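You operate a simulated robot arm through the tools that you are given. There is no shell and no other tool. Be economical: measure what you need, move in short steps, check, and stop when the job is done.

The job below is to be done with a simulated two-armed robot. You get a single attempt, and the scene is never put back.

JOB
Polish the tarnish off the brass lamp for sale.
Fine: the lamp is empty and cold; use the orange pad and the brass polish; pad back, tin shut; leave the bell shades. Set down upright: orange pad. What is to be rubbed or washed off counts as gone when no trace of it is left.
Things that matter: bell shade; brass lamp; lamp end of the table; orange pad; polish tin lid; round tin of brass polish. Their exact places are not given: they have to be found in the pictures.

The check looks at the end state, three seconds after you hand in, the way a careful person would. Anything else that was tipped, shoved, dropped, spilled or broken makes it a failure.

ROBOT AND FRAMES
Two 7-joint arms with two-finger parallel grippers on one trunk, on a base that drives. Base frame: it is fixed to the floor where the robot stands at the start and does not move with it; the origin is under the middle of the robot, x ahead of it, y to its left, z up. Units: mm, rad, N and s.
The left shoulder is at the start at [77, 182, 1062], the right one opposite. With the tool pointing down near the work surface each hand reaches from about 300 to 760 mm from the robot's upright axis, wherever it stands, measured 20 degrees to its own side. Places, roughly: lamp end of the table [700, 300, 800]; orange pad (4x4x5 cm) [500, 300, 800]. Payload 3.91 kg a hand.
Tool frame (each hand has its own): the origin (TCP) lies between the finger pads and is the grasp point; the fingertips stand 30 mm ahead of it; z points along the fingers, y is the line along which they close. Largest opening 110 mm; finger width 20, thickness 10; the body of the gripper, 48 by 112 mm, starts 55 mm behind the TCP.
Orientation is that of the tool frame in the base frame, as a unit quaternion [x, y, z, w]. With the fingers straight down and closing along the base's y, the tool's x points along the base's -x, its y along +y and its z along -z.

CONTROLS
- The arms move only by the tool send_rows. It takes "left_steps", "right_steps" or both (then of equal length, played together; a hand with none holds still); each is a list of rows, each an object (a shift or turn left out is 0, a gripper value left out holds the last) with "fingers": the opening, from 0 (shut) to 1 (fully open); "linear": the shift along the base's x, y, z in units of 200 mm (1.0 is 200 mm), a list of three; "delta_rot": the turn, a rotation vector about the base's x, y, z in units of 45 degrees (1.0 is 45 degrees), a list of three. In form: [{"fingers": fingers, "linear": [dx, dy, dz], "delta_rot": [ax, ay, az]}, ...]. A call has 1 to 8 rows; each row is the pose to reach, as a shift and turn from the pose commanded when the call began. A call with a number of a shift or a turn outside -1 to 1 is refused whole. Each row takes 0.2 s and may step no farther than 50 mm and 0.15 rad from the row before; otherwise, or with a gripper value out of range, the whole call is refused. A pose out of reach is approached as far as the arm can. The call stops where the force on the tool passes 40 N (or 10 N more than at its start, if that is more) or the arm is blocked; 0.2 s more then pass. The fingers move at their own pace (about 72 mm/s each) and stop on an object; they squeeze with about 31 N. The grip force told is the motor's: it shows also when the fingers shut on nothing. Time passes only in rows, and 0.2 s behind the last, so rows that repeat a pose let the fingers close. It gives the time, the measured TCP pose, the force on the tool (base axes), the opening and the grip force at its end, in the units of the frame above (readings bear some noise), with the torque about the TCP (base axes, N m) and any sound that the robot's microphone picked up.
- Cameras (640 x 400 px; columns grow to the right, rows downward): "scene" is now at [202.8, 59.8, 1238.1]; the picture's right is [0.67, -0.74, 0.00], its down [-0.48, -0.44, -0.76] and it looks along [0.56, 0.51, -0.65] (base axes); focal length 214 px, centre (320, 200). "left" rides on the left gripper at [72, -17, -103] in its tool frame; the picture's right is [0.23, 0.97, 0.00], its down [-0.76, 0.18, -0.62] and it looks along [-0.61, 0.14, 0.78] (tool axes); focal length 222 px, centre (320, 200). "right" rides on the right gripper at [72, 17, -103] in its tool frame; the picture's right is [-0.23, 0.97, 0.00], its down [-0.76, -0.18, -0.62] and it looks along [-0.61, -0.14, 0.78] (tool axes); focal length 222 px, centre (320, 200).
- capture(camera): a new picture of that camera. No time passes.
- raise_lower(by): slides the trunk up (or, below 0, down) by that many mm; the arms and the scene camera ride with it, the base frame stays. It gives what a move gives, with no picture.
- base_move(legs): drives the robot by 1 to 6 legs, each [ahead, left, turn to the left] in mm, mm and rad, along the robot's own axes; the way and the turn of a leg run together, so that a leg with both is an arc; at most 1500 mm and 3.142 rad a leg. The arms and the cameras ride along, it lands a little off, and it stops where it bumps. It gives what a move gives.
- turn_head(pan, tilt): turns the head with the scene camera to pan (to the left, within 1.396 rad either way) and tilt (down, from -0.506 to 1.204), counted from straight ahead of the robot. It gives what a move gives.
- pixel_to_xyz(camera, pixels): for up to 12 pixels [column, row] of the newest picture of that camera ("zoom" is the newest enlarged one), the place [x, y, z] in the base frame of the surface seen there, good to about 2 mm. No time passes.
- enlarge(camera, box): a new picture of the part [left, top, right, bottom] of that camera's present view, enlarged. No time passes.
- finish_job(): hands the job in; it is judged then, once.

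Work in short steps. Measure before you move; look again where a grasp or a placing could have gone wrong, and mend it. You have 80 turns and 78 pictures in all, those below and enlarged ones among them. Open the grippers and draw the arms clear of the work before you hand the job in, unless the task says otherwise; then end with one line.

The tools are called after ">>>" by a JSON object that holds its "method" and its "body". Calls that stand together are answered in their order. send_rows: Moves the arms, as the interface text tells. Its arguments: {"type":"object","properties":{"left_steps":{"type":"array"},"right_steps":{"type":"array"}},"required":[]} The other tools are called the same way: raise_lower (by) slides the trunk up or down; base_move (legs) drives the base; turn_head (pan, tilt) turns the head that bears the scene camera; capture (camera) takes a picture; pixel_to_xyz (camera, pixels) gives the place of the surface under pixels of a picture; enlarge (camera, box) takes an enlarged picture of a part of a camera's view; finish_job () hands the job in.

At the start:

```text
t: 0.0
left_tcp_pos: [389.0, 442.3, 1107.2]
left_tcp_rot: [0.0, 1.0, 0.0, 0.0]
left_contact_force: [0.4, 0.5, -0.9]
left_moment: [-0.01, -0.04, 0.03]
left_width: 110.1
left_finger_force: 0.0
right_tcp_pos: [359.3, 65.7, 1080.6]
right_tcp_rot: [0.0, 1.0, 0.001, 0.0]
right_contact_force: [-0.5, 1.4, 1.0]
right_moment: [-0.01, 0.01, 0.01]
right_width: 109.9
right_finger_force: 0.1
trunk travel left (down, up): [-325.0, 189.0]
robot x, y, heading: [1.9, 3.4, 0.0]
head pan, tilt: [0.74, 0.707]
```

scene: 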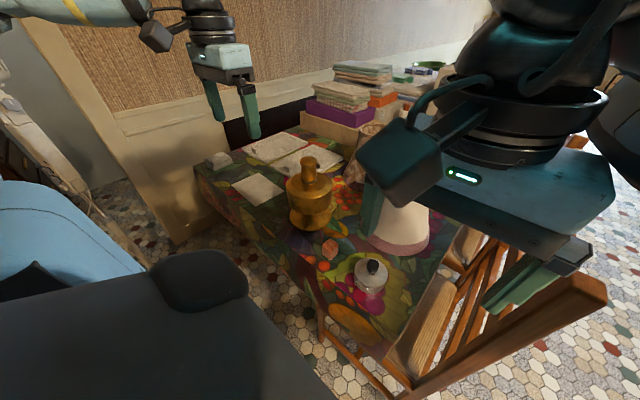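
right: 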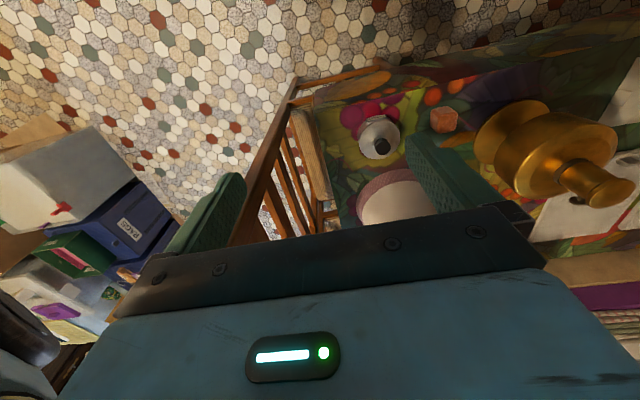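
left: 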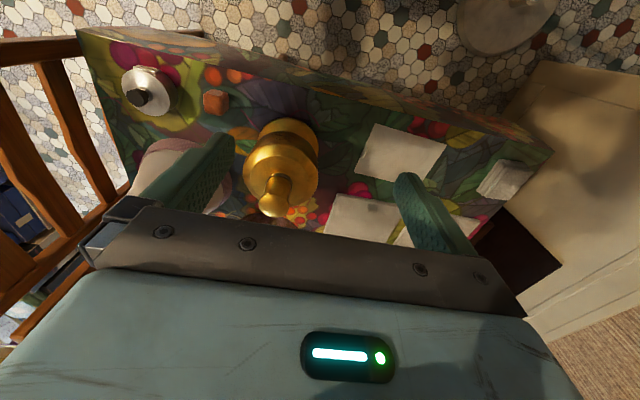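

The brass lamp shows at scene (310,200), the tin near (372,272), the orange pad in right view (443,120). I enlarge to see details and measure places.

>>> {"method": "enlarge", "body": {"camera": "scene", "box": [240, 140, 460, 340]}}

>>> {"method": "enlarge", "body": {"camera": "left", "box": [80, 40, 340, 230]}}

>>> {"method": "pixel_to_xyz", "body": {"camera": "left", "pixels": [[216, 102], [140, 98], [150, 80], [170, 110], [275, 185], [275, 212], [290, 130], [290, 160], [250, 200], [200, 80], [320, 210], [180, 120]]}}

>>> {"method": "pixel_to_xyz", "body": {"camera": "right", "pixels": [[443, 115], [443, 128], [381, 146], [375, 130], [390, 205], [380, 180], [510, 115], [545, 165], [605, 190], [360, 110], [430, 115], [456, 122]]}}

```text
2.00 times, centred on (350, 240) of scene
```

zoom: 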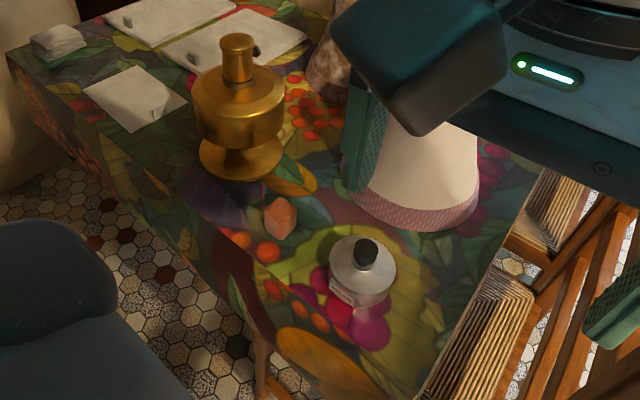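

```text
2.11 times, centred on (210, 135) of left
```

zoom: 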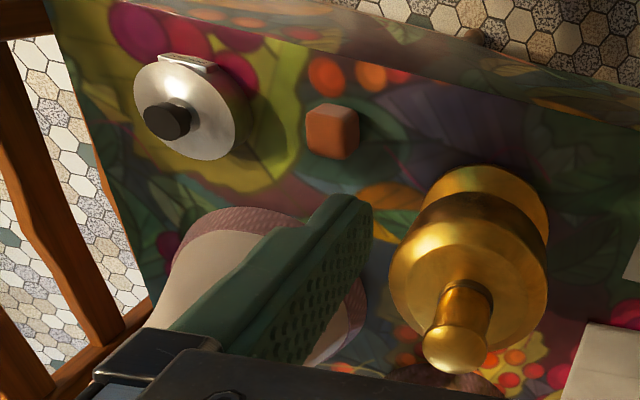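

```text
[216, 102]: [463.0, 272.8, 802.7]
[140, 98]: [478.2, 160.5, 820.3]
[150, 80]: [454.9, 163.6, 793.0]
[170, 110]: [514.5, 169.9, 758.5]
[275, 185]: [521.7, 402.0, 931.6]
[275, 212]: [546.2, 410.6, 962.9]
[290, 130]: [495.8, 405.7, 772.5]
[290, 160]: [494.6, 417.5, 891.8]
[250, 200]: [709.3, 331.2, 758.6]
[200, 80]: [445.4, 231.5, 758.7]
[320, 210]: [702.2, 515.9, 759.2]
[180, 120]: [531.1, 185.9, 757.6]
```

```text
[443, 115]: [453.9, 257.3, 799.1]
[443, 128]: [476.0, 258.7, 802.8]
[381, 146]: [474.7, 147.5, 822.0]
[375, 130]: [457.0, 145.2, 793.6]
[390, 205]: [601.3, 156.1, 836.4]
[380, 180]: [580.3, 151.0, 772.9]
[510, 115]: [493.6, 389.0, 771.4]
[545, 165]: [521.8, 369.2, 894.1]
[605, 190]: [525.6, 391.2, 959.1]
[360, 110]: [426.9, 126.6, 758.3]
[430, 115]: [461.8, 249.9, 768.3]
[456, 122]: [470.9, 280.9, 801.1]
```

Table top is at z≈758; lamp about (525,395), tin about (475,155), pad about (468,265). I move the right arm out of the scene view and look again.

>>> {"method": "send_rows", "body": {"right_steps": [{"linear": [0, -0.25, 0]}, {"linear": [0, -0.5, 0]}, {"linear": [0, -0.75, 0]}, {"linear": [0, -1, 0]}]}}

>>> {"method": "enlarge", "body": {"camera": "scene", "box": [270, 145, 350, 240]}}

>>> {"method": "enlarge", "body": {"camera": "scene", "box": [310, 170, 470, 320]}}

>>> {"method": "capture", "body": {"camera": "scene"}}

```text
t: 1.0
left_tcp_pos: [388.1, 441.3, 1108.5]
left_tcp_rot: [0.0, 1.0, -0.001, 0.0]
left_contact_force: [0.7, -0.5, -0.5]
left_moment: [0.01, 0.02, 0.01]
left_width: 109.8
left_finger_force: 0.1
right_tcp_pos: [358.9, -136.6, 1081.1]
right_tcp_rot: [-0.001, 1.0, 0.0, 0.001]
right_contact_force: [0.2, -1.2, 0.4]
right_moment: [0.03, -0.03, -0.01]
right_width: 110.3
right_finger_force: 0.1
trunk travel left (down, up): [-325.0, 189.0]
robot x, y, heading: [0.3, -0.1, -0.002]
head pan, tilt: [0.74, 0.707]
```

```text
4.21 times, centred on (310, 192) of scene
```

zoom: 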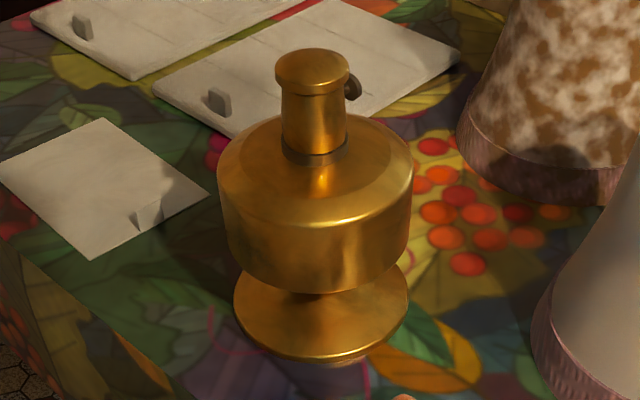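

```text
2.67 times, centred on (390, 245) of scene
```

zoom: 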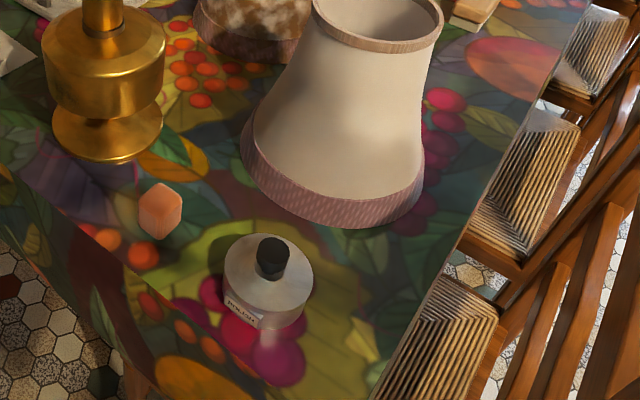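

```text
70 pictures are left
```

scene: 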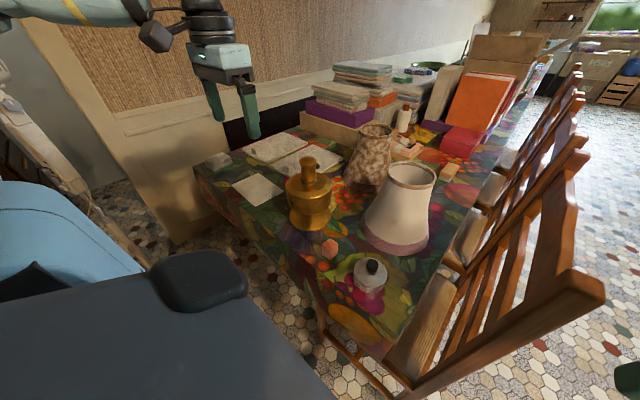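

The near side of the lamp appears clean, so I need views from the other sides. I swing the left hand around to look at the lamp's left/far side.

>>> {"method": "send_rows", "body": {"left_steps": [{"linear": [0.1, 0.08, 0], "delta_rot": [0, 0, -0.16]}, {"linear": [0.2, 0.16, 0], "delta_rot": [0, 0, -0.32]}, {"linear": [0.3, 0.24, 0], "delta_rot": [0, 0, -0.48]}, {"linear": [0.4, 0.32, 0], "delta_rot": [0, 0, -0.64]}, {"linear": [0.5, 0.4, 0], "delta_rot": [0, 0, -0.8]}, {"linear": [0.6, 0.5, 0], "delta_rot": [0, 0, -0.96]}, {"linear": [0.75, 0.6, 0], "delta_rot": [0, 0, -1]}]}}

>>> {"method": "send_rows", "body": {"left_steps": [{"linear": [0.1, 0, 0], "delta_rot": [0, 0, -0.16]}, {"linear": [0.2, 0, 0], "delta_rot": [0, 0, -0.32]}, {"linear": [0.3, 0, 0], "delta_rot": [0, 0, -0.48]}, {"linear": [0.4, 0, 0], "delta_rot": [0, 0, -0.64]}, {"linear": [0.5, 0, 0], "delta_rot": [0, 0, -0.8]}, {"linear": [0.6, 0, 0], "delta_rot": [0, 0, -0.96]}]}}

>>> {"method": "capture", "body": {"camera": "left"}}

```text
t: 2.6
left_tcp_pos: [539.5, 563.2, 1106.7]
left_tcp_rot: [0.383, 0.924, -0.001, -0.001]
left_contact_force: [0.1, 0.1, 0.6]
left_moment: [-0.02, 0.01, -0.02]
left_width: 110.0
left_finger_force: 0.1
right_tcp_pos: [361.9, -134.9, 1079.9]
right_tcp_rot: [0.0, 1.0, 0.0, 0.0]
right_contact_force: [-0.3, -0.2, 0.2]
right_moment: [-0.01, 0.02, -0.02]
right_width: 109.8
right_finger_force: 0.1
trunk travel left (down, up): [-325.0, 189.0]
robot x, y, heading: [1.3, -1.4, 0.001]
head pan, tilt: [0.74, 0.707]
```

```text
t: 4.0
left_tcp_pos: [581.2, 579.0, 1091.8]
left_tcp_rot: [0.658, 0.753, -0.001, -0.008]
left_contact_force: [0.2, 0.5, 0.4]
left_moment: [0.02, 0.0, 0.0]
left_width: 109.9
left_finger_force: 0.1
left hand out of reach, approached as far as the arm can: row 3, 4, 5, 6
right_tcp_pos: [359.6, -136.2, 1081.4]
right_tcp_rot: [0.0, 1.0, 0.001, 0.001]
right_contact_force: [-0.1, 0.8, -0.6]
right_moment: [0.01, -0.03, -0.01]
right_width: 110.2
right_finger_force: 0.1
trunk travel left (down, up): [-325.0, 189.0]
robot x, y, heading: [1.1, 0.2, -0.003]
head pan, tilt: [0.74, 0.707]
```

```text
69 pictures are left
```

left: 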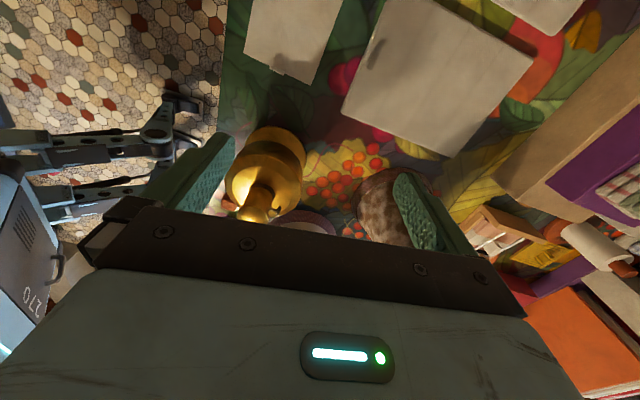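

The lamp is visible at (265,175) from its left side. I enlarge it.

>>> {"method": "enlarge", "body": {"camera": "left", "box": [200, 110, 340, 230]}}

```text
3.33 times, centred on (270, 170) of left
```

zoom: 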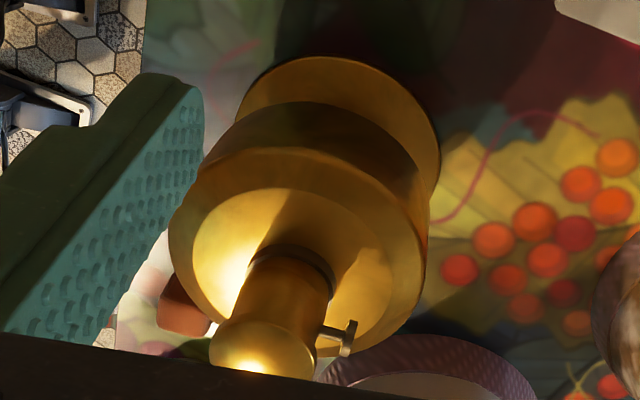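

Left side shows no clear tarnish. Now I bring the right hand round to look at the lamp's right/far side.

>>> {"method": "send_rows", "body": {"right_steps": [{"linear": [0.1, 0.1, 0.05], "delta_rot": [0, 0, 0.16]}, {"linear": [0.2, 0.2, 0.1], "delta_rot": [0, 0, 0.32]}, {"linear": [0.3, 0.35, 0.1], "delta_rot": [0, 0, 0.48]}, {"linear": [0.4, 0.5, 0.1], "delta_rot": [0, 0, 0.64]}, {"linear": [0.5, 0.65, 0.1], "delta_rot": [0, 0, 0.8]}, {"linear": [0.6, 0.8, 0.1], "delta_rot": [0, 0, 0.96]}]}}

>>> {"method": "send_rows", "body": {"right_steps": [{"linear": [0.1, 0.1, 0], "delta_rot": [0, 0, 0.16]}, {"linear": [0.2, 0.2, 0], "delta_rot": [0, 0, 0.32]}, {"linear": [0.3, 0.3, 0], "delta_rot": [0, 0, 0.48]}, {"linear": [0.4, 0.4, 0], "delta_rot": [0, 0, 0.64]}, {"linear": [0.5, 0.5, 0], "delta_rot": [0, 0, 0.8]}, {"linear": [0.6, 0.6, 0], "delta_rot": [0, 0, 0.96]}]}}

>>> {"method": "capture", "body": {"camera": "right"}}

```text
t: 5.4
left_tcp_pos: [583.1, 582.2, 1089.6]
left_tcp_rot: [0.658, 0.753, -0.004, -0.007]
left_contact_force: [-0.7, 0.1, -0.5]
left_moment: [0.0, -0.02, 0.01]
left_width: 109.8
left_finger_force: 0.1
right_tcp_pos: [481.2, 26.4, 1100.6]
right_tcp_rot: [-0.368, 0.93, -0.001, -0.001]
right_contact_force: [0.2, -0.4, 0.2]
right_moment: [0.02, 0.01, 0.04]
right_width: 110.1
right_finger_force: 0.0
trunk travel left (down, up): [-325.0, 189.0]
robot x, y, heading: [0.3, 2.1, 0.003]
head pan, tilt: [0.74, 0.707]
```

```text
t: 6.8
left_tcp_pos: [584.5, 578.5, 1090.4]
left_tcp_rot: [0.657, 0.753, -0.003, -0.008]
left_contact_force: [0.3, 0.6, -0.5]
left_moment: [0.04, 0.02, 0.0]
left_width: 109.9
left_finger_force: 0.1
right_tcp_pos: [410.5, 117.2, 1101.8]
right_tcp_rot: [-0.664, 0.748, 0.002, 0.003]
right_contact_force: [0.3, -0.9, -0.3]
right_moment: [0.05, -0.01, 0.02]
right_width: 110.0
right_finger_force: 0.0
right hand out of reach, approached as far as the arm can: row 3, 4, 5, 6
trunk travel left (down, up): [-325.0, 189.0]
robot x, y, heading: [1.2, 2.0, 0.001]
head pan, tilt: [0.74, 0.707]
```

```text
67 pictures are left
```

right: 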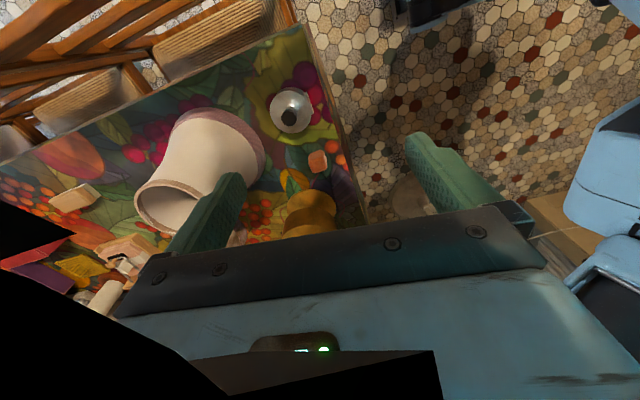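

The lamp sits low at (310,210), partly hidden by the gripper. I pull the right hand back toward -y to bring it into view.

>>> {"method": "send_rows", "body": {"right_steps": [{"linear": [0.1, -0.15, 0]}, {"linear": [0.2, -0.3, 0]}, {"linear": [0.3, -0.45, 0]}, {"linear": [0.4, -0.6, 0]}, {"linear": [0.5, -0.75, 0]}]}}

>>> {"method": "capture", "body": {"camera": "right"}}

```text
t: 8.0
left_tcp_pos: [582.4, 578.0, 1090.8]
left_tcp_rot: [0.658, 0.753, -0.003, -0.008]
left_contact_force: [0.7, -0.4, -0.2]
left_moment: [0.01, 0.02, -0.02]
left_width: 109.9
left_finger_force: 0.2
right_tcp_pos: [427.7, -17.9, 1084.5]
right_tcp_rot: [-0.661, 0.75, 0.001, 0.004]
right_contact_force: [0.8, -0.1, 0.0]
right_moment: [-0.01, -0.01, -0.03]
right_width: 110.1
right_finger_force: 0.0
right hand out of reach, approached as far as the arm can: row 1, 2, 3, 4, 5
trunk travel left (down, up): [-325.0, 189.0]
robot x, y, heading: [2.5, -1.3, 0.0]
head pan, tilt: [0.74, 0.707]
```

```text
66 pictures are left
```

right: 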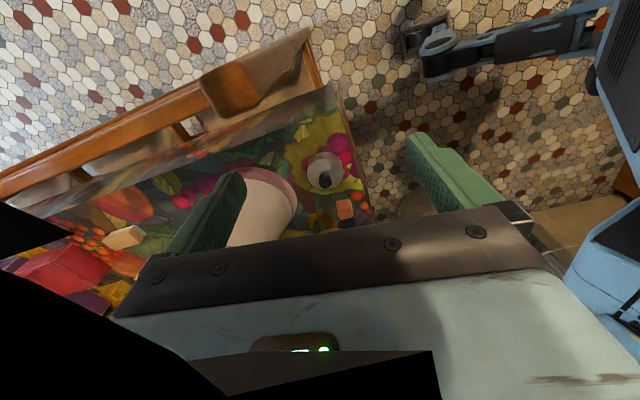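

The hand camera sees best what lies nearer than the fingers, so I need more reach round the lamp. Before driving, I look down ahead of the base for clearance.

>>> {"method": "turn_head", "body": {"pan": 0.3, "tilt": 1.15}}

>>> {"method": "capture", "body": {"camera": "scene"}}

>>> {"method": "pixel_to_xyz", "body": {"camera": "scene", "pixels": [[320, 200], [320, 300], [320, 350], [200, 200], [200, 300], [400, 250], [260, 150], [100, 200], [450, 300]]}}

```text
t: 8.9
left_tcp_pos: [583.0, 579.0, 1090.7]
left_tcp_rot: [0.658, 0.753, -0.003, -0.008]
left_contact_force: [0.0, -0.1, -0.3]
left_moment: [-0.02, -0.03, -0.01]
left_width: 109.9
left_finger_force: 0.1
right_tcp_pos: [429.0, -15.9, 1083.1]
right_tcp_rot: [-0.661, 0.75, 0.001, 0.003]
right_contact_force: [-0.4, 0.0, 0.2]
right_moment: [-0.01, -0.02, 0.04]
right_width: 110.0
right_finger_force: 0.1
trunk travel left (down, up): [-325.0, 189.0]
robot x, y, heading: [0.1, -0.7, 0.001]
head pan, tilt: [0.3, 1.15]
```

```text
65 pictures are left
```

scene: 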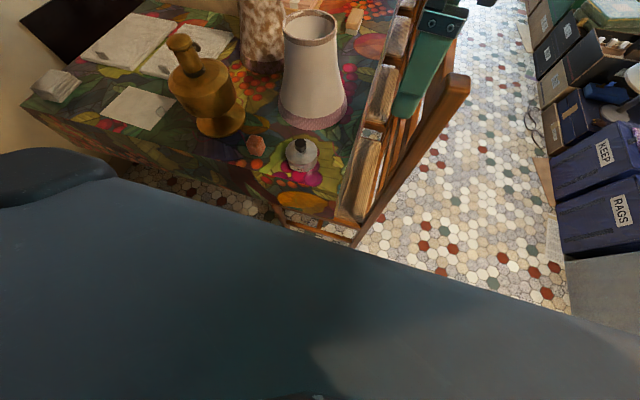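

```text
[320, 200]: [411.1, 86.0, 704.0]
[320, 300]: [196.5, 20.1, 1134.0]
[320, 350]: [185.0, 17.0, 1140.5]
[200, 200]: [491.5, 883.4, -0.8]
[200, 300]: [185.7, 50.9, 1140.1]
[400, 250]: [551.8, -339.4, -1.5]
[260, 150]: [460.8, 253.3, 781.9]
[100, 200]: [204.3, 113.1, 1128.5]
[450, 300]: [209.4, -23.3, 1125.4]
```

I enlarge the lamp in this view to hunt for tarnish patches.

>>> {"method": "enlarge", "body": {"camera": "scene", "box": [150, 20, 270, 150]}}

>>> {"method": "pixel_to_xyz", "body": {"camera": "scene", "pixels": [[184, 41], [197, 49], [190, 75], [235, 78], [215, 100], [300, 146], [302, 163], [310, 25], [290, 100], [255, 140], [205, 130], [241, 115]]}}

```text
3.08 times, centred on (210, 85) of scene
```

zoom: 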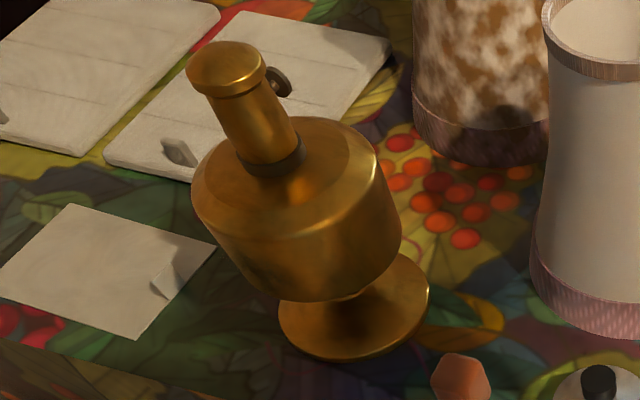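

```text
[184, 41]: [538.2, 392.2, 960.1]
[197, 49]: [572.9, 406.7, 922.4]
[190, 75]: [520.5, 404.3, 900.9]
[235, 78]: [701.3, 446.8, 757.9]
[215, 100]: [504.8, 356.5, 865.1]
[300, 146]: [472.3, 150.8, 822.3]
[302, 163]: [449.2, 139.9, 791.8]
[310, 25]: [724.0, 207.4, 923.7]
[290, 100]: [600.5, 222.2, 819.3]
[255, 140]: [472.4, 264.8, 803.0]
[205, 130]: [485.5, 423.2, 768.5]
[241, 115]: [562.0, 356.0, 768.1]
```

The robot-facing body side may carry brownish staining; I want a close, more level view. I bring the left hand back to the near side.

>>> {"method": "send_rows", "body": {"left_steps": [{"linear": [-0.15, 0, 0], "delta_rot": [0, 0, 0.16]}, {"linear": [-0.3, 0, 0], "delta_rot": [0, 0, 0.32]}, {"linear": [-0.45, 0, 0], "delta_rot": [0, 0, 0.48]}, {"linear": [-0.6, 0, 0], "delta_rot": [0, 0, 0.64]}, {"linear": [-0.8, 0, 0], "delta_rot": [0, 0, 0.8]}, {"linear": [-1, -0.1, 0], "delta_rot": [0, 0, 0.96]}], "right_steps": [{"linear": [0, -0.15, 0], "delta_rot": [0, 0, -0.16]}, {"linear": [0, -0.3, 0], "delta_rot": [0, 0, -0.32]}, {"linear": [0, -0.45, 0], "delta_rot": [0, 0, -0.48]}, {"linear": [0, -0.6, 0], "delta_rot": [0, 0, -0.64]}, {"linear": [0, -0.7, 0], "delta_rot": [0, 0, -0.8]}, {"linear": [0, -0.7, 0], "delta_rot": [0, 0, -0.96]}]}}

>>> {"method": "send_rows", "body": {"left_steps": [{"linear": [-0.1, -0.15, 0], "delta_rot": [0, 0, 0.16]}, {"linear": [-0.2, -0.3, 0], "delta_rot": [0, 0, 0.32]}, {"linear": [-0.3, -0.4, 0], "delta_rot": [0, 0, 0.48]}, {"linear": [-0.4, -0.5, 0], "delta_rot": [0, 0, 0.64]}, {"linear": [-0.5, -0.6, -0.1], "delta_rot": [0, 0, 0.8]}, {"linear": [-0.6, -0.7, -0.2], "delta_rot": [0, 0, 0.96]}], "right_steps": [{"linear": [0, 0, 0], "delta_rot": [0, 0, -0.16]}, {"linear": [0, 0, 0], "delta_rot": [0, 0, -0.32]}, {"linear": [0, 0, 0], "delta_rot": [0, 0, -0.48]}, {"linear": [0, 0, 0], "delta_rot": [0, 0, -0.64]}, {"linear": [0, 0, 0], "delta_rot": [0, 0, -0.8]}, {"linear": [0, 0, 0], "delta_rot": [0, 0, -0.96]}]}}

>>> {"method": "capture", "body": {"camera": "left"}}

```text
t: 10.5
left_tcp_pos: [440.2, 754.1, 1182.5]
left_tcp_rot: [0.097, 0.973, 0.208, 0.015]
left_contact_force: [0.0, -0.9, -0.1]
left_moment: [0.02, 0.02, 0.04]
left_width: 109.9
left_finger_force: 0.0
left hand out of reach, approached as far as the arm can: row 1, 2, 3, 4, 5
right_tcp_pos: [427.4, -159.3, 1083.0]
right_tcp_rot: [-0.341, 0.94, 0.001, 0.003]
right_contact_force: [0.4, 0.2, 0.6]
right_moment: [0.01, 0.01, -0.01]
right_width: 110.0
right_finger_force: 0.1
trunk travel left (down, up): [-325.0, 189.0]
robot x, y, heading: [0.0, -0.1, -0.002]
head pan, tilt: [0.3, 1.15]
stopped in row 6 (left hand): the arm was blocked; the commanded pose is now the measured one
```

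```text
t: 11.9
left_tcp_pos: [319.6, 615.4, 1142.4]
left_tcp_rot: [-0.268, 0.941, 0.198, -0.062]
left_contact_force: [0.1, -0.6, -0.1]
left_moment: [0.0, -0.01, -0.01]
left_width: 110.0
left_finger_force: 0.1
right_tcp_pos: [426.1, -157.8, 1086.1]
right_tcp_rot: [0.031, 1.0, -0.002, 0.003]
right_contact_force: [0.2, -0.3, -0.5]
right_moment: [0.01, -0.01, 0.0]
right_width: 109.9
right_finger_force: 0.0
trunk travel left (down, up): [-325.0, 189.0]
robot x, y, heading: [0.6, 2.7, -0.004]
head pan, tilt: [0.3, 1.15]
```

```text
63 pictures are left
```

left: 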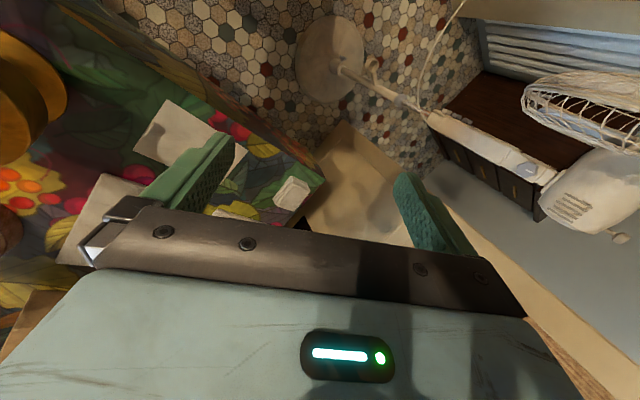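

The left hand wandered into an odd tilted pose (no contact force). I turn it upright and bring it back over the near side of the lamp.

>>> {"method": "send_rows", "body": {"left_steps": [{"linear": [0.05, -0.16, 0], "delta_rot": [-0.086, -0.027, -0.116]}, {"linear": [0.1, -0.32, 0], "delta_rot": [-0.171, -0.054, -0.231]}, {"linear": [0.16, -0.48, -0.05], "delta_rot": [-0.257, -0.081, -0.347]}, {"linear": [0.22, -0.64, -0.15], "delta_rot": [-0.342, -0.107, -0.463]}, {"linear": [0.27, -0.8, -0.2], "delta_rot": [-0.428, -0.134, -0.578]}, {"linear": [0.27, -0.97, -0.25], "delta_rot": [-0.513, -0.161, -0.694]}]}}

>>> {"method": "turn_head", "body": {"pan": 0.74, "tilt": 0.707}}

>>> {"method": "capture", "body": {"camera": "scene"}}

>>> {"method": "capture", "body": {"camera": "left"}}

```text
t: 13.3
left_tcp_pos: [374.3, 421.3, 1092.4]
left_tcp_rot: [0.0, 1.0, 0.0, 0.0]
left_contact_force: [-0.3, -0.1, 0.0]
left_moment: [-0.02, 0.0, 0.02]
left_width: 109.6
left_finger_force: 0.0
right_tcp_pos: [428.1, -157.8, 1084.2]
right_tcp_rot: [0.029, 1.0, -0.001, 0.003]
right_contact_force: [1.2, 0.5, 0.1]
right_moment: [-0.01, -0.03, 0.01]
right_width: 109.9
right_finger_force: 0.0
trunk travel left (down, up): [-325.0, 189.0]
robot x, y, heading: [3.4, -2.0, -0.001]
head pan, tilt: [0.3, 1.15]
```

```text
t: 14.2
left_tcp_pos: [374.4, 421.9, 1092.4]
left_tcp_rot: [-0.001, 1.0, 0.001, 0.0]
left_contact_force: [-0.6, -0.2, 0.0]
left_moment: [0.0, 0.0, 0.0]
left_width: 110.0
left_finger_force: 0.2
right_tcp_pos: [428.0, -156.0, 1084.2]
right_tcp_rot: [0.03, 1.0, -0.001, 0.004]
right_contact_force: [-0.2, 0.1, -0.3]
right_moment: [0.01, 0.01, -0.01]
right_width: 110.0
right_finger_force: 0.0
trunk travel left (down, up): [-325.0, 189.0]
robot x, y, heading: [-4.2, -4.5, 0.001]
head pan, tilt: [0.74, 0.707]
```

```text
62 pictures are left
```

scene: 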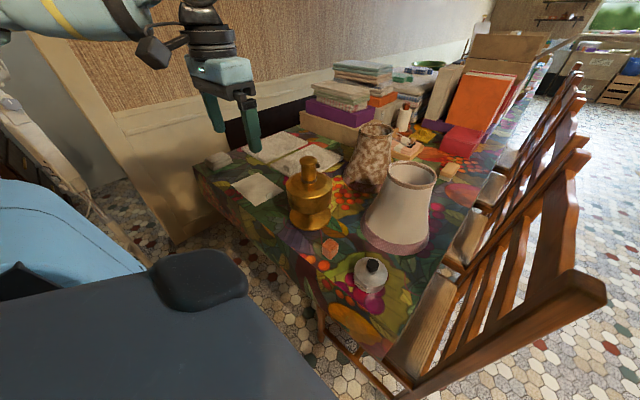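

```text
61 pictures are left
```

left: 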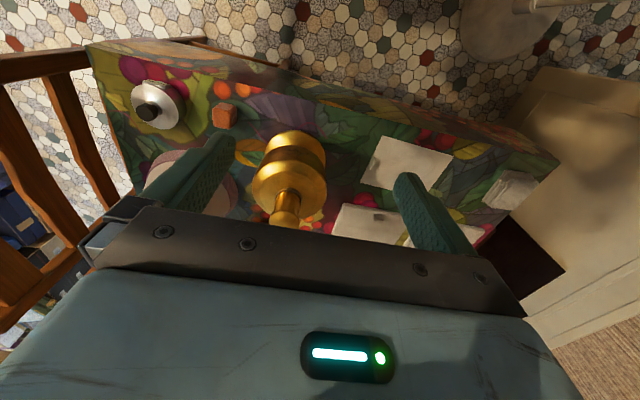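

The scene is undisturbed. I tilt the left hand forward and lower it for a near-level look at the lamp.

>>> {"method": "send_rows", "body": {"left_steps": [{"linear": [-0.02, -0.02, -0.12], "delta_rot": [0, -0.167, 0]}, {"linear": [-0.04, -0.04, -0.24], "delta_rot": [0, -0.333, 0]}, {"linear": [-0.06, -0.08, -0.36], "delta_rot": [0, -0.5, 0]}, {"linear": [-0.08, -0.1, -0.45], "delta_rot": [0, -0.667, 0]}]}}

>>> {"method": "capture", "body": {"camera": "left"}}

```text
t: 15.2
left_tcp_pos: [356.8, 402.0, 1002.5]
left_tcp_rot: [0.0, 0.966, 0.001, 0.259]
left_contact_force: [0.0, 0.6, 0.2]
left_moment: [0.01, 0.02, 0.04]
left_width: 110.1
left_finger_force: 0.0
right_tcp_pos: [427.4, -156.7, 1085.4]
right_tcp_rot: [0.029, 1.0, -0.002, 0.003]
right_contact_force: [-0.5, -0.1, 0.3]
right_moment: [0.01, 0.01, 0.02]
right_width: 110.1
right_finger_force: 0.1
trunk travel left (down, up): [-325.0, 189.0]
robot x, y, heading: [0.4, 0.2, 0.0]
head pan, tilt: [0.74, 0.707]
```

```text
60 pictures are left
```

left: 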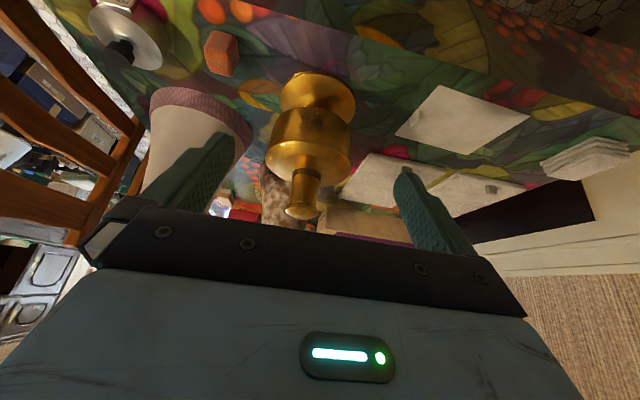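

>>> {"method": "enlarge", "body": {"camera": "left", "box": [240, 50, 380, 230]}}

```text
2.22 times, centred on (310, 140) of left
```

zoom: 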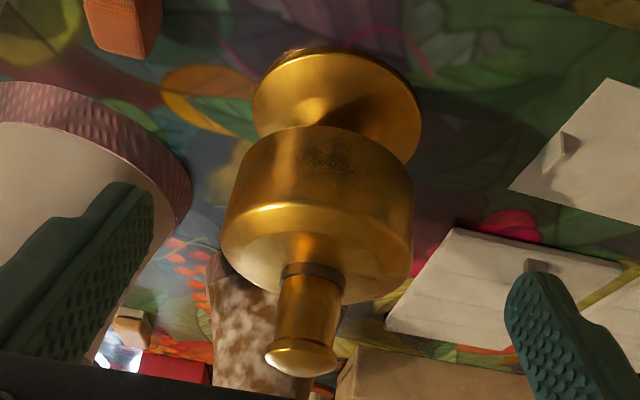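

There it is: a dark mottled patch at zoom (335,165) on the body's robot-facing side. I measure it and the body around it.

>>> {"method": "enlarge", "body": {"camera": "left", "box": [280, 90, 350, 155]}}

>>> {"method": "pixel_to_xyz", "body": {"camera": "left", "pixels": [[306, 117], [314, 117], [322, 117], [314, 111], [314, 123], [314, 134], [290, 125], [345, 130], [314, 106], [306, 128], [268, 150], [300, 180]]}}

```text
6.15 times, centred on (315, 122) of left
```

zoom: 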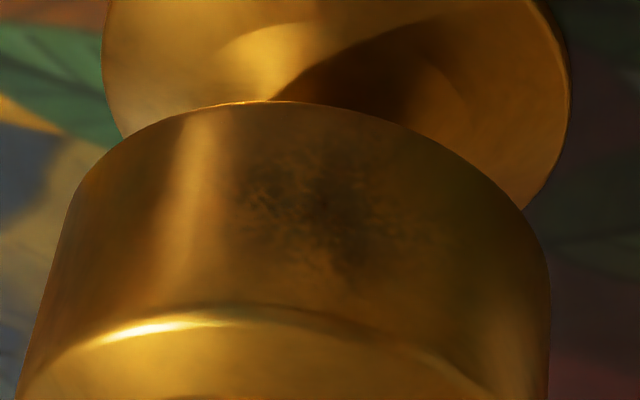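

```text
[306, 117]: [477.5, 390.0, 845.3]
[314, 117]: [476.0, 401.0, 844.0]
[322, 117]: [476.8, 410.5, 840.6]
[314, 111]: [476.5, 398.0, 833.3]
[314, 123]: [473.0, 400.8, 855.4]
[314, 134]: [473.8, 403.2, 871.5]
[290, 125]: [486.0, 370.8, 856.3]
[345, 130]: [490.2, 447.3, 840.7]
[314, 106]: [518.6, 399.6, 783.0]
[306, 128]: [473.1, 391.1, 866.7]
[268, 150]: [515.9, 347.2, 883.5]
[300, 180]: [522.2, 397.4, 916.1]
```

Tarnish patch located: centre ≈(474,403,852), about 40×40 mm on the body's front (radius ≈52 mm, axis ≈(525,400)). To let the right hand steady the lamp's neck while the left rubs, I want to drive a bit left; I check the floor there and look at the tin closely.

>>> {"method": "turn_head", "body": {"pan": 1.35, "tilt": 0.9}}

>>> {"method": "capture", "body": {"camera": "scene"}}

>>> {"method": "enlarge", "body": {"camera": "left", "box": [70, 0, 260, 100]}}

```text
t: 16.2
left_tcp_pos: [357.0, 402.3, 1002.4]
left_tcp_rot: [0.0, 0.966, 0.0, 0.258]
left_contact_force: [1.0, 0.4, -0.3]
left_moment: [-0.01, -0.01, -0.03]
left_width: 109.9
left_finger_force: 0.0
right_tcp_pos: [427.4, -158.4, 1084.6]
right_tcp_rot: [0.03, 1.0, -0.002, 0.003]
right_contact_force: [0.3, -0.1, -0.4]
right_moment: [0.02, 0.0, -0.01]
right_width: 109.7
right_finger_force: 0.0
trunk travel left (down, up): [-325.0, 189.0]
robot x, y, heading: [2.5, 3.7, 0.003]
head pan, tilt: [1.349, 0.901]
```

```text
57 pictures are left
```

scene: 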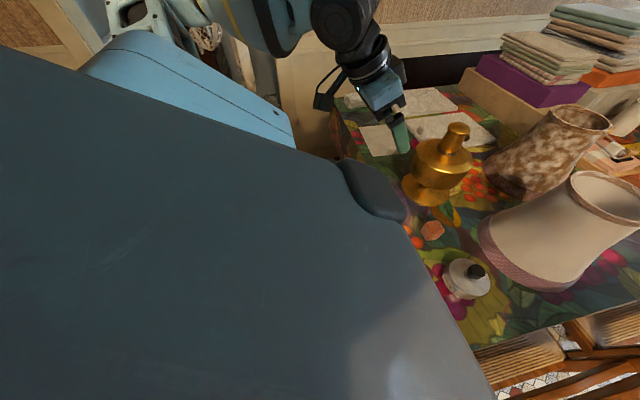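

```text
3.37 times, centred on (165, 50) of left
```

zoom: 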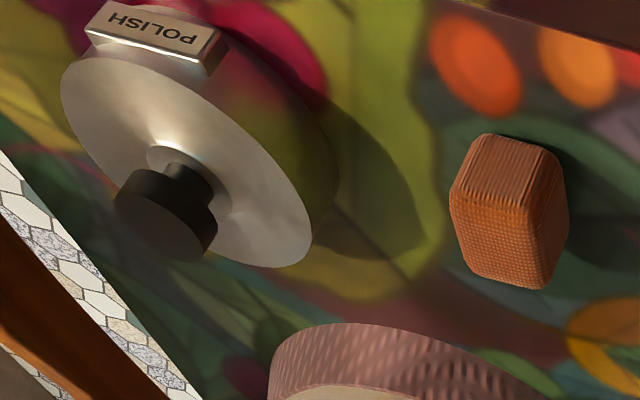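

The fan's foot works out at about (130,1180), well clear. I drive left 120 mm and check the scene.

>>> {"method": "base_move", "body": {"legs": [[0, 120, 0]]}}

>>> {"method": "turn_head", "body": {"pan": 0.45, "tilt": 0.9}}

>>> {"method": "capture", "body": {"camera": "scene"}}

>>> {"method": "enlarge", "body": {"camera": "scene", "box": [220, 120, 400, 240]}}

```text
t: 17.9
left_tcp_pos: [357.0, 522.2, 1001.0]
left_tcp_rot: [0.0, 0.966, 0.0, 0.258]
left_contact_force: [-0.8, -0.5, 0.7]
left_moment: [0.01, 0.04, 0.01]
left_width: 110.0
left_finger_force: 0.2
right_tcp_pos: [427.4, -39.7, 1084.1]
right_tcp_rot: [0.029, 1.0, -0.001, 0.004]
right_contact_force: [0.1, -0.1, -0.1]
right_moment: [0.0, -0.02, 0.0]
right_width: 109.8
right_finger_force: 0.1
trunk travel left (down, up): [-325.0, 189.0]
robot x, y, heading: [1.0, 120.5, -0.002]
head pan, tilt: [1.349, 0.901]
```

```text
t: 19.1
left_tcp_pos: [357.3, 520.8, 1001.5]
left_tcp_rot: [0.0, 0.966, 0.001, 0.257]
left_contact_force: [-0.3, 0.0, -0.3]
left_moment: [0.02, -0.01, 0.0]
left_width: 109.8
left_finger_force: 0.0
right_tcp_pos: [427.4, -39.5, 1084.7]
right_tcp_rot: [0.03, 1.0, -0.002, 0.003]
right_contact_force: [-0.2, 0.4, -0.1]
right_moment: [0.0, -0.02, 0.02]
right_width: 110.0
right_finger_force: 0.1
trunk travel left (down, up): [-325.0, 189.0]
robot x, y, heading: [-3.7, 118.2, 0.0]
head pan, tilt: [0.45, 0.901]
```

```text
55 pictures are left
```

scene: 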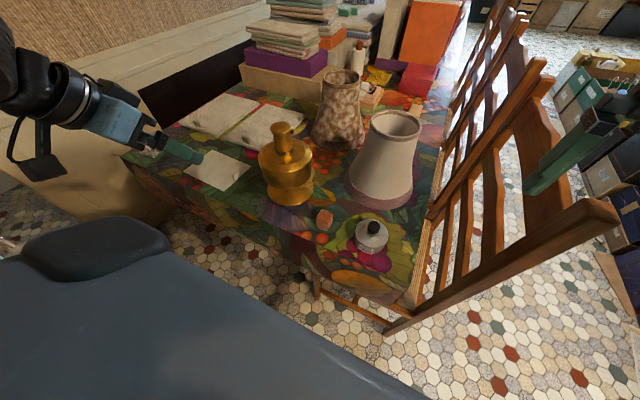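

```text
3.33 times, centred on (310, 180) of scene
```

zoom: 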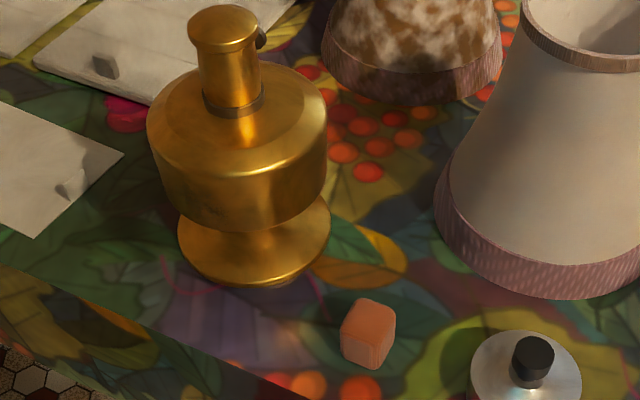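

I measure the tin, knob, pad, shade edge and chair rails before reaching for the lid.

>>> {"method": "pixel_to_xyz", "body": {"camera": "scene", "pixels": [[374, 226], [356, 236], [387, 236], [371, 247], [371, 230], [375, 206], [352, 190], [410, 208], [600, 208], [500, 265], [440, 230], [395, 120]]}}

>>> {"method": "pixel_to_xyz", "body": {"camera": "zoom", "pixels": [[533, 350], [513, 360], [553, 360], [534, 342], [476, 372], [582, 372], [525, 390], [366, 305], [345, 330], [393, 330], [372, 320], [367, 350]]}}

```text
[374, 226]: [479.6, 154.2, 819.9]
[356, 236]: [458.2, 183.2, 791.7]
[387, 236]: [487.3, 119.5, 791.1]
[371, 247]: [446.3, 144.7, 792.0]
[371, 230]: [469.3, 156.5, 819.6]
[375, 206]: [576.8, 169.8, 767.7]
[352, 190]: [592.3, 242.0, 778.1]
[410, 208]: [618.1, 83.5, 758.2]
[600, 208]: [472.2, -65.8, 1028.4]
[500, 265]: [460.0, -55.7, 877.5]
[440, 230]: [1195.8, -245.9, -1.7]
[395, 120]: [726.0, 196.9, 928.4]
```

```text
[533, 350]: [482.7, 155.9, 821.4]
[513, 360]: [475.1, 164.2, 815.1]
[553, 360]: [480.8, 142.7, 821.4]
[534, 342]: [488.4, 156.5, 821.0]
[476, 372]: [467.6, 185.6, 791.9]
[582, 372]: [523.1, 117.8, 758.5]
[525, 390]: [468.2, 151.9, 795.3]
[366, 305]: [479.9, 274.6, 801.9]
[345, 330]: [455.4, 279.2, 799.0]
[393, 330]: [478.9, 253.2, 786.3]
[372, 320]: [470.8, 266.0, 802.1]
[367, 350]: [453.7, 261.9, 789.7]
```

Knob centre ≈(477,153), top 821, dome 792–796. I bring the right hand above it with open fingers at z≈900, moving across first, then down.

>>> {"method": "send_rows", "body": {"right_steps": [{"linear": [0.06, 0.24, 0]}, {"linear": [0.12, 0.48, 0]}, {"linear": [0.18, 0.72, -0.05]}, {"linear": [0.25, 0.9, -0.2]}, {"linear": [0.25, 0.965, -0.42]}, {"linear": [0.25, 0.965, -0.65]}, {"linear": [0.25, 0.965, -0.85]}, {"linear": [0.25, 0.965, -0.92]}]}}

>>> {"method": "capture", "body": {"camera": "right"}}

```text
refused: row 3 steps farther than a row can; nothing moved
```

```text
53 pictures are left
```

right: 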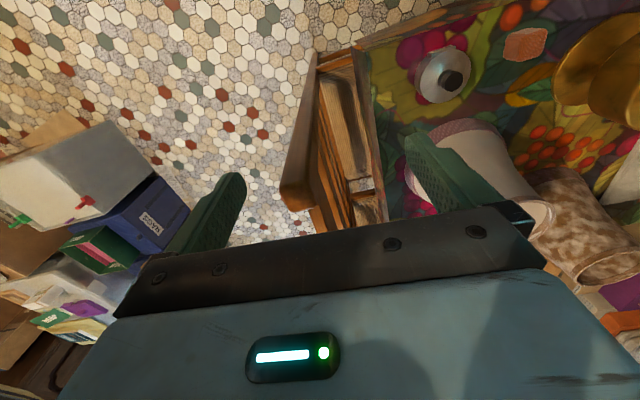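

The step was a touch too long; I resend with smaller rows.

>>> {"method": "send_rows", "body": {"right_steps": [{"linear": [0.06, 0.23, 0]}, {"linear": [0.12, 0.46, 0]}, {"linear": [0.18, 0.69, -0.02]}, {"linear": [0.24, 0.88, -0.12]}, {"linear": [0.25, 0.965, -0.32]}, {"linear": [0.25, 0.965, -0.54]}, {"linear": [0.25, 0.965, -0.76]}, {"linear": [0.25, 0.965, -0.92]}]}}

>>> {"method": "capture", "body": {"camera": "right"}}

```text
t: 20.9
left_tcp_pos: [352.2, 524.5, 1004.7]
left_tcp_rot: [-0.001, 0.965, 0.0, 0.262]
left_contact_force: [-0.2, -0.2, 0.5]
left_moment: [0.03, -0.02, 0.0]
left_width: 109.9
left_finger_force: 0.2
right_tcp_pos: [476.0, 157.6, 918.0]
right_tcp_rot: [0.03, 0.999, 0.002, 0.02]
right_contact_force: [-0.1, -0.9, 0.7]
right_moment: [0.01, -0.01, 0.04]
right_width: 110.0
right_finger_force: 0.1
trunk travel left (down, up): [-325.0, 189.0]
robot x, y, heading: [-0.1, 122.7, -0.004]
head pan, tilt: [0.45, 0.901]
```

```text
52 pictures are left
```

right: 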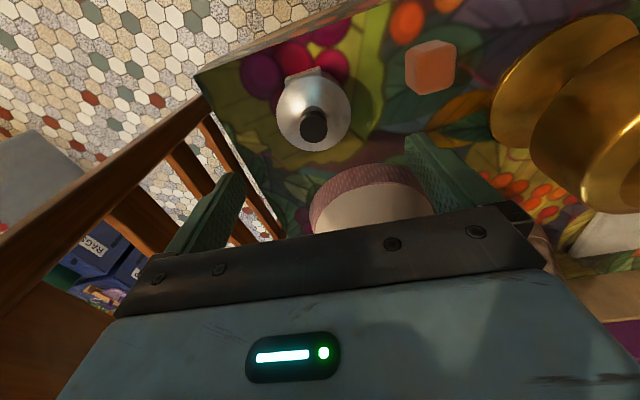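

Nearly over the knob (318,122). I remeasure it from this view and lower.

>>> {"method": "pixel_to_xyz", "body": {"camera": "right", "pixels": [[313, 135], [303, 130], [323, 130], [313, 124], [313, 142]]}}

>>> {"method": "send_rows", "body": {"right_steps": [{"linear": [0, 0, 0]}]}}

```text
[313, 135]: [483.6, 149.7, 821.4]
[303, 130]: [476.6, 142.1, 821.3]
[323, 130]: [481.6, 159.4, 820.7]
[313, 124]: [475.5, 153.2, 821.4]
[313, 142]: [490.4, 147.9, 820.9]
```

```text
t: 21.3
left_tcp_pos: [351.4, 521.9, 1003.3]
left_tcp_rot: [-0.001, 0.965, 0.0, 0.262]
left_contact_force: [0.3, 0.0, -0.5]
left_moment: [0.01, 0.02, -0.01]
left_width: 109.9
left_finger_force: 0.1
right_tcp_pos: [477.2, 155.6, 917.6]
right_tcp_rot: [0.031, 0.999, 0.002, 0.02]
right_contact_force: [0.3, 0.9, 0.2]
right_moment: [0.0, 0.03, 0.01]
right_width: 110.0
right_finger_force: 0.0
trunk travel left (down, up): [-325.0, 189.0]
robot x, y, heading: [0.3, 116.9, -0.003]
head pan, tilt: [0.45, 0.901]
```

Knob centre ≈(481,151). I lower to z≈829 and close the fingers.

>>> {"method": "send_rows", "body": {"right_steps": [{"linear": [0.02, -0.022, -0.15], "fingers": 0.6}, {"linear": [0.02, -0.022, -0.3]}, {"linear": [0.02, -0.022, -0.4]}, {"linear": [0.02, -0.022, -0.44]}]}}

>>> {"method": "capture", "body": {"camera": "right"}}

```text
t: 22.2
left_tcp_pos: [346.7, 521.2, 1001.8]
left_tcp_rot: [0.001, 0.965, -0.001, 0.262]
left_contact_force: [0.1, -0.6, -0.4]
left_moment: [-0.03, -0.02, 0.0]
left_width: 110.0
left_finger_force: 0.0
right_tcp_pos: [503.9, 155.9, 899.6]
right_tcp_rot: [0.029, 0.996, 0.013, 0.089]
right_contact_force: [0.1, -0.2, 0.8]
right_moment: [0.03, 0.02, 0.02]
right_width: 65.9
right_finger_force: 0.1
trunk travel left (down, up): [-325.0, 189.0]
robot x, y, heading: [-1.7, 120.8, 0.004]
head pan, tilt: [0.45, 0.901]
stopped in row 4 (right hand): the arm was blocked; the commanded pose is now the measured one
```

```text
51 pictures are left
```

right: 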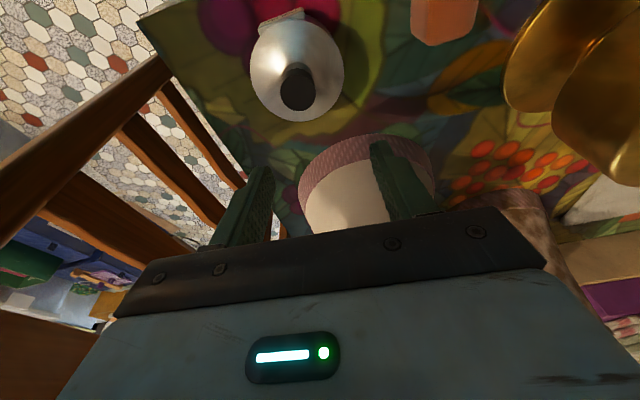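

The right arm was blocked with no force on the tool — perhaps the elbow meets something. I look with the head turned to the right side.

>>> {"method": "turn_head", "body": {"pan": -0.3, "tilt": 0.8}}

>>> {"method": "capture", "body": {"camera": "scene"}}

```text
t: 23.3
left_tcp_pos: [344.5, 521.5, 1005.4]
left_tcp_rot: [0.0, 0.965, 0.0, 0.264]
left_contact_force: [-0.3, 0.2, 0.1]
left_moment: [0.03, 0.01, -0.01]
left_width: 110.1
left_finger_force: 0.1
right_tcp_pos: [504.6, 155.0, 897.9]
right_tcp_rot: [0.03, 0.996, 0.011, 0.087]
right_contact_force: [-0.4, 0.9, -0.8]
right_moment: [-0.03, 0.0, -0.01]
right_width: 65.7
right_finger_force: 0.0
trunk travel left (down, up): [-325.0, 189.0]
robot x, y, heading: [-0.5, 118.1, 0.002]
head pan, tilt: [-0.3, 0.799]
```

```text
50 pictures are left
```

scene: 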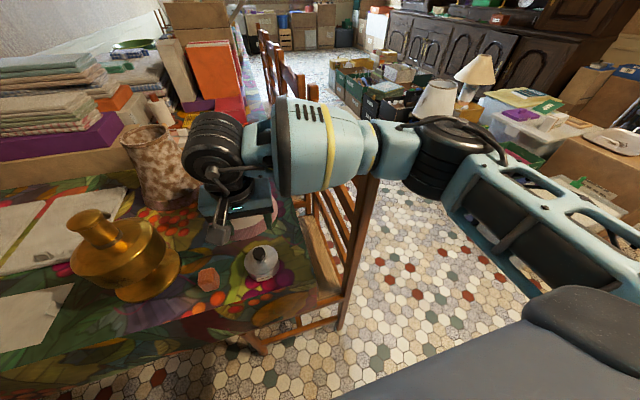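

The right forearm lies over the chair back at (360,190). I raise the trunk 110 mm to lift it straight clear, and will use the left hand for the tin.

>>> {"method": "raise_lower", "body": {"by": 110}}

>>> {"method": "capture", "body": {"camera": "scene"}}

```text
t: 24.7
left_tcp_pos: [356.7, 519.9, 1111.2]
left_tcp_rot: [0.0, 0.966, 0.0, 0.258]
left_contact_force: [-0.6, -0.1, 0.8]
left_moment: [0.01, 0.03, -0.01]
left_width: 109.8
left_finger_force: 0.1
right_tcp_pos: [513.9, 153.4, 997.9]
right_tcp_rot: [0.031, 0.996, 0.01, 0.078]
right_contact_force: [0.7, 0.5, -0.2]
right_moment: [-0.01, 0.02, -0.02]
right_width: 65.8
right_finger_force: 0.1
trunk travel left (down, up): [-435.0, 79.0]
robot x, y, heading: [3.1, 118.3, -0.003]
head pan, tilt: [-0.3, 0.799]
```

```text
49 pictures are left
```

scene: 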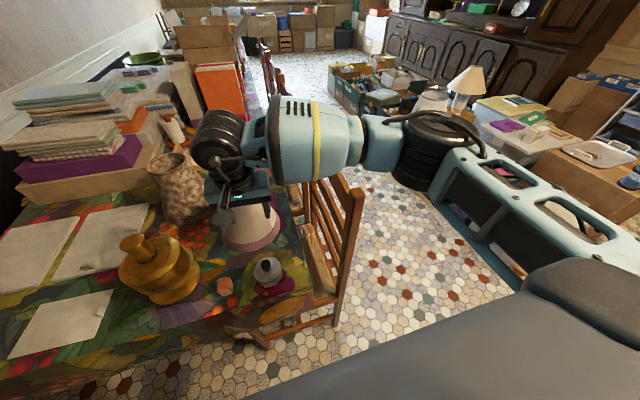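

Forearm is clear and the chair stands. I move the right hand up and away, while the left hand turns upright and heads towards the tin from above.

>>> {"method": "send_rows", "body": {"right_steps": [{"linear": [-0.05, -0.1, 0.2]}, {"linear": [-0.1, -0.25, 0.3]}, {"linear": [-0.15, -0.4, 0.4]}, {"linear": [-0.2, -0.6, 0.45]}, {"linear": [-0.3, -0.8, 0.5]}, {"linear": [-0.4, -1, 0.5]}], "left_steps": [{"linear": [0.1, -0.15, 0], "delta_rot": [0, 0.16, 0]}, {"linear": [0.2, -0.3, 0], "delta_rot": [0, 0.32, 0]}, {"linear": [0.3, -0.45, 0], "delta_rot": [0, 0.48, 0]}, {"linear": [0.4, -0.6, 0], "delta_rot": [0, 0.667, 0]}, {"linear": [0.5, -0.8, 0], "delta_rot": [0, 0.667, 0]}, {"linear": [0.6, -1, 0], "delta_rot": [0, 0.667, 0]}]}}

>>> {"method": "send_rows", "body": {"left_steps": [{"linear": [0, -0.2, -0.1], "fingers": 0.5}, {"linear": [0, -0.4, -0.2]}, {"linear": [0, -0.6, -0.3]}, {"linear": [0, -0.8, -0.4]}, {"linear": [0.0, -0.84, -0.6]}, {"linear": [0.0, -0.84, -0.8]}, {"linear": [0.0, -0.84, -1]}]}}

>>> {"method": "capture", "body": {"camera": "left"}}

```text
t: 26.1
left_tcp_pos: [478.3, 318.8, 1111.4]
left_tcp_rot: [0.0, 1.0, 0.0, -0.002]
left_contact_force: [-0.2, 0.4, 0.3]
left_moment: [0.03, 0.01, 0.02]
left_width: 110.1
left_finger_force: 0.0
right_tcp_pos: [434.0, -47.3, 1099.2]
right_tcp_rot: [0.03, 0.996, 0.011, 0.079]
right_contact_force: [-0.2, -0.2, 0.3]
right_moment: [0.02, -0.01, 0.0]
right_width: 66.0
right_finger_force: 0.1
trunk travel left (down, up): [-435.0, 79.0]
robot x, y, heading: [-0.1, 120.5, -0.0]
head pan, tilt: [-0.3, 0.799]
```

```text
t: 27.7
left_tcp_pos: [460.9, 240.6, 1004.0]
left_tcp_rot: [-0.001, 1.0, 0.0, 0.0]
left_contact_force: [-1.0, -0.2, 0.1]
left_moment: [0.02, 0.01, 0.0]
left_width: 55.0
left_finger_force: 0.0
left hand out of reach, approached as far as the arm can: row 2, 3, 4, 5, 6, 7
right_tcp_pos: [433.4, -47.1, 1099.0]
right_tcp_rot: [0.031, 0.996, 0.011, 0.078]
right_contact_force: [0.9, 0.7, 0.5]
right_moment: [0.0, -0.01, 0.0]
right_width: 66.1
right_finger_force: 0.1
trunk travel left (down, up): [-435.0, 79.0]
robot x, y, heading: [1.8, 116.1, 0.003]
head pan, tilt: [-0.3, 0.799]
```

```text
48 pictures are left
```

left: 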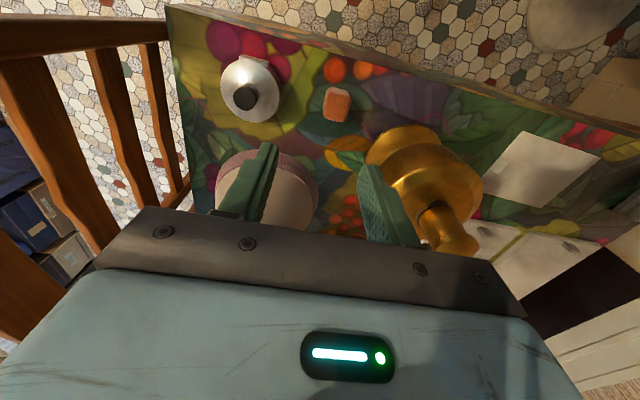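

The left hand stops short at y≈240 — perhaps its elbow posture is poor since the earlier odd swing. I look at the left arm's posture.

>>> {"method": "turn_head", "body": {"pan": 0.6, "tilt": 0.5}}

>>> {"method": "capture", "body": {"camera": "scene"}}

```text
t: 28.9
left_tcp_pos: [461.0, 240.3, 1003.9]
left_tcp_rot: [-0.001, 1.0, 0.0, -0.001]
left_contact_force: [0.3, -0.1, 0.6]
left_moment: [0.0, 0.0, -0.03]
left_width: 55.0
left_finger_force: 0.1
right_tcp_pos: [433.3, -44.7, 1099.4]
right_tcp_rot: [0.03, 0.996, 0.01, 0.078]
right_contact_force: [0.5, -0.3, -0.1]
right_moment: [0.01, 0.0, 0.03]
right_width: 66.0
right_finger_force: 0.0
trunk travel left (down, up): [-435.0, 79.0]
robot x, y, heading: [-1.6, 118.8, -0.001]
head pan, tilt: [0.6, 0.499]
```

```text
47 pictures are left
```

scene: 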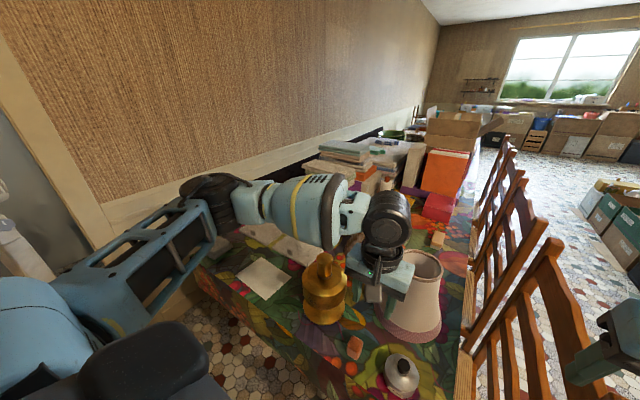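

I measure where the left elbow and forearm lie relative to the lamp.

>>> {"method": "pixel_to_xyz", "body": {"camera": "scene", "pixels": [[215, 195], [260, 205], [320, 200], [350, 215], [385, 210], [180, 220], [60, 290], [325, 262], [545, 250], [475, 345], [235, 190]]}}

```text
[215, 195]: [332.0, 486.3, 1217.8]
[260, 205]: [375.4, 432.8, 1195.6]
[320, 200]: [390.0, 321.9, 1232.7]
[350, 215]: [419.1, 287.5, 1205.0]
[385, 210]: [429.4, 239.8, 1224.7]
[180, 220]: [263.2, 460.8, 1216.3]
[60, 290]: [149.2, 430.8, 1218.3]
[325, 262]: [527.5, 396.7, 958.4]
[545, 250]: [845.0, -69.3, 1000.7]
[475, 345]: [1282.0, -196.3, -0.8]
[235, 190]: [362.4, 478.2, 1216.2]
```

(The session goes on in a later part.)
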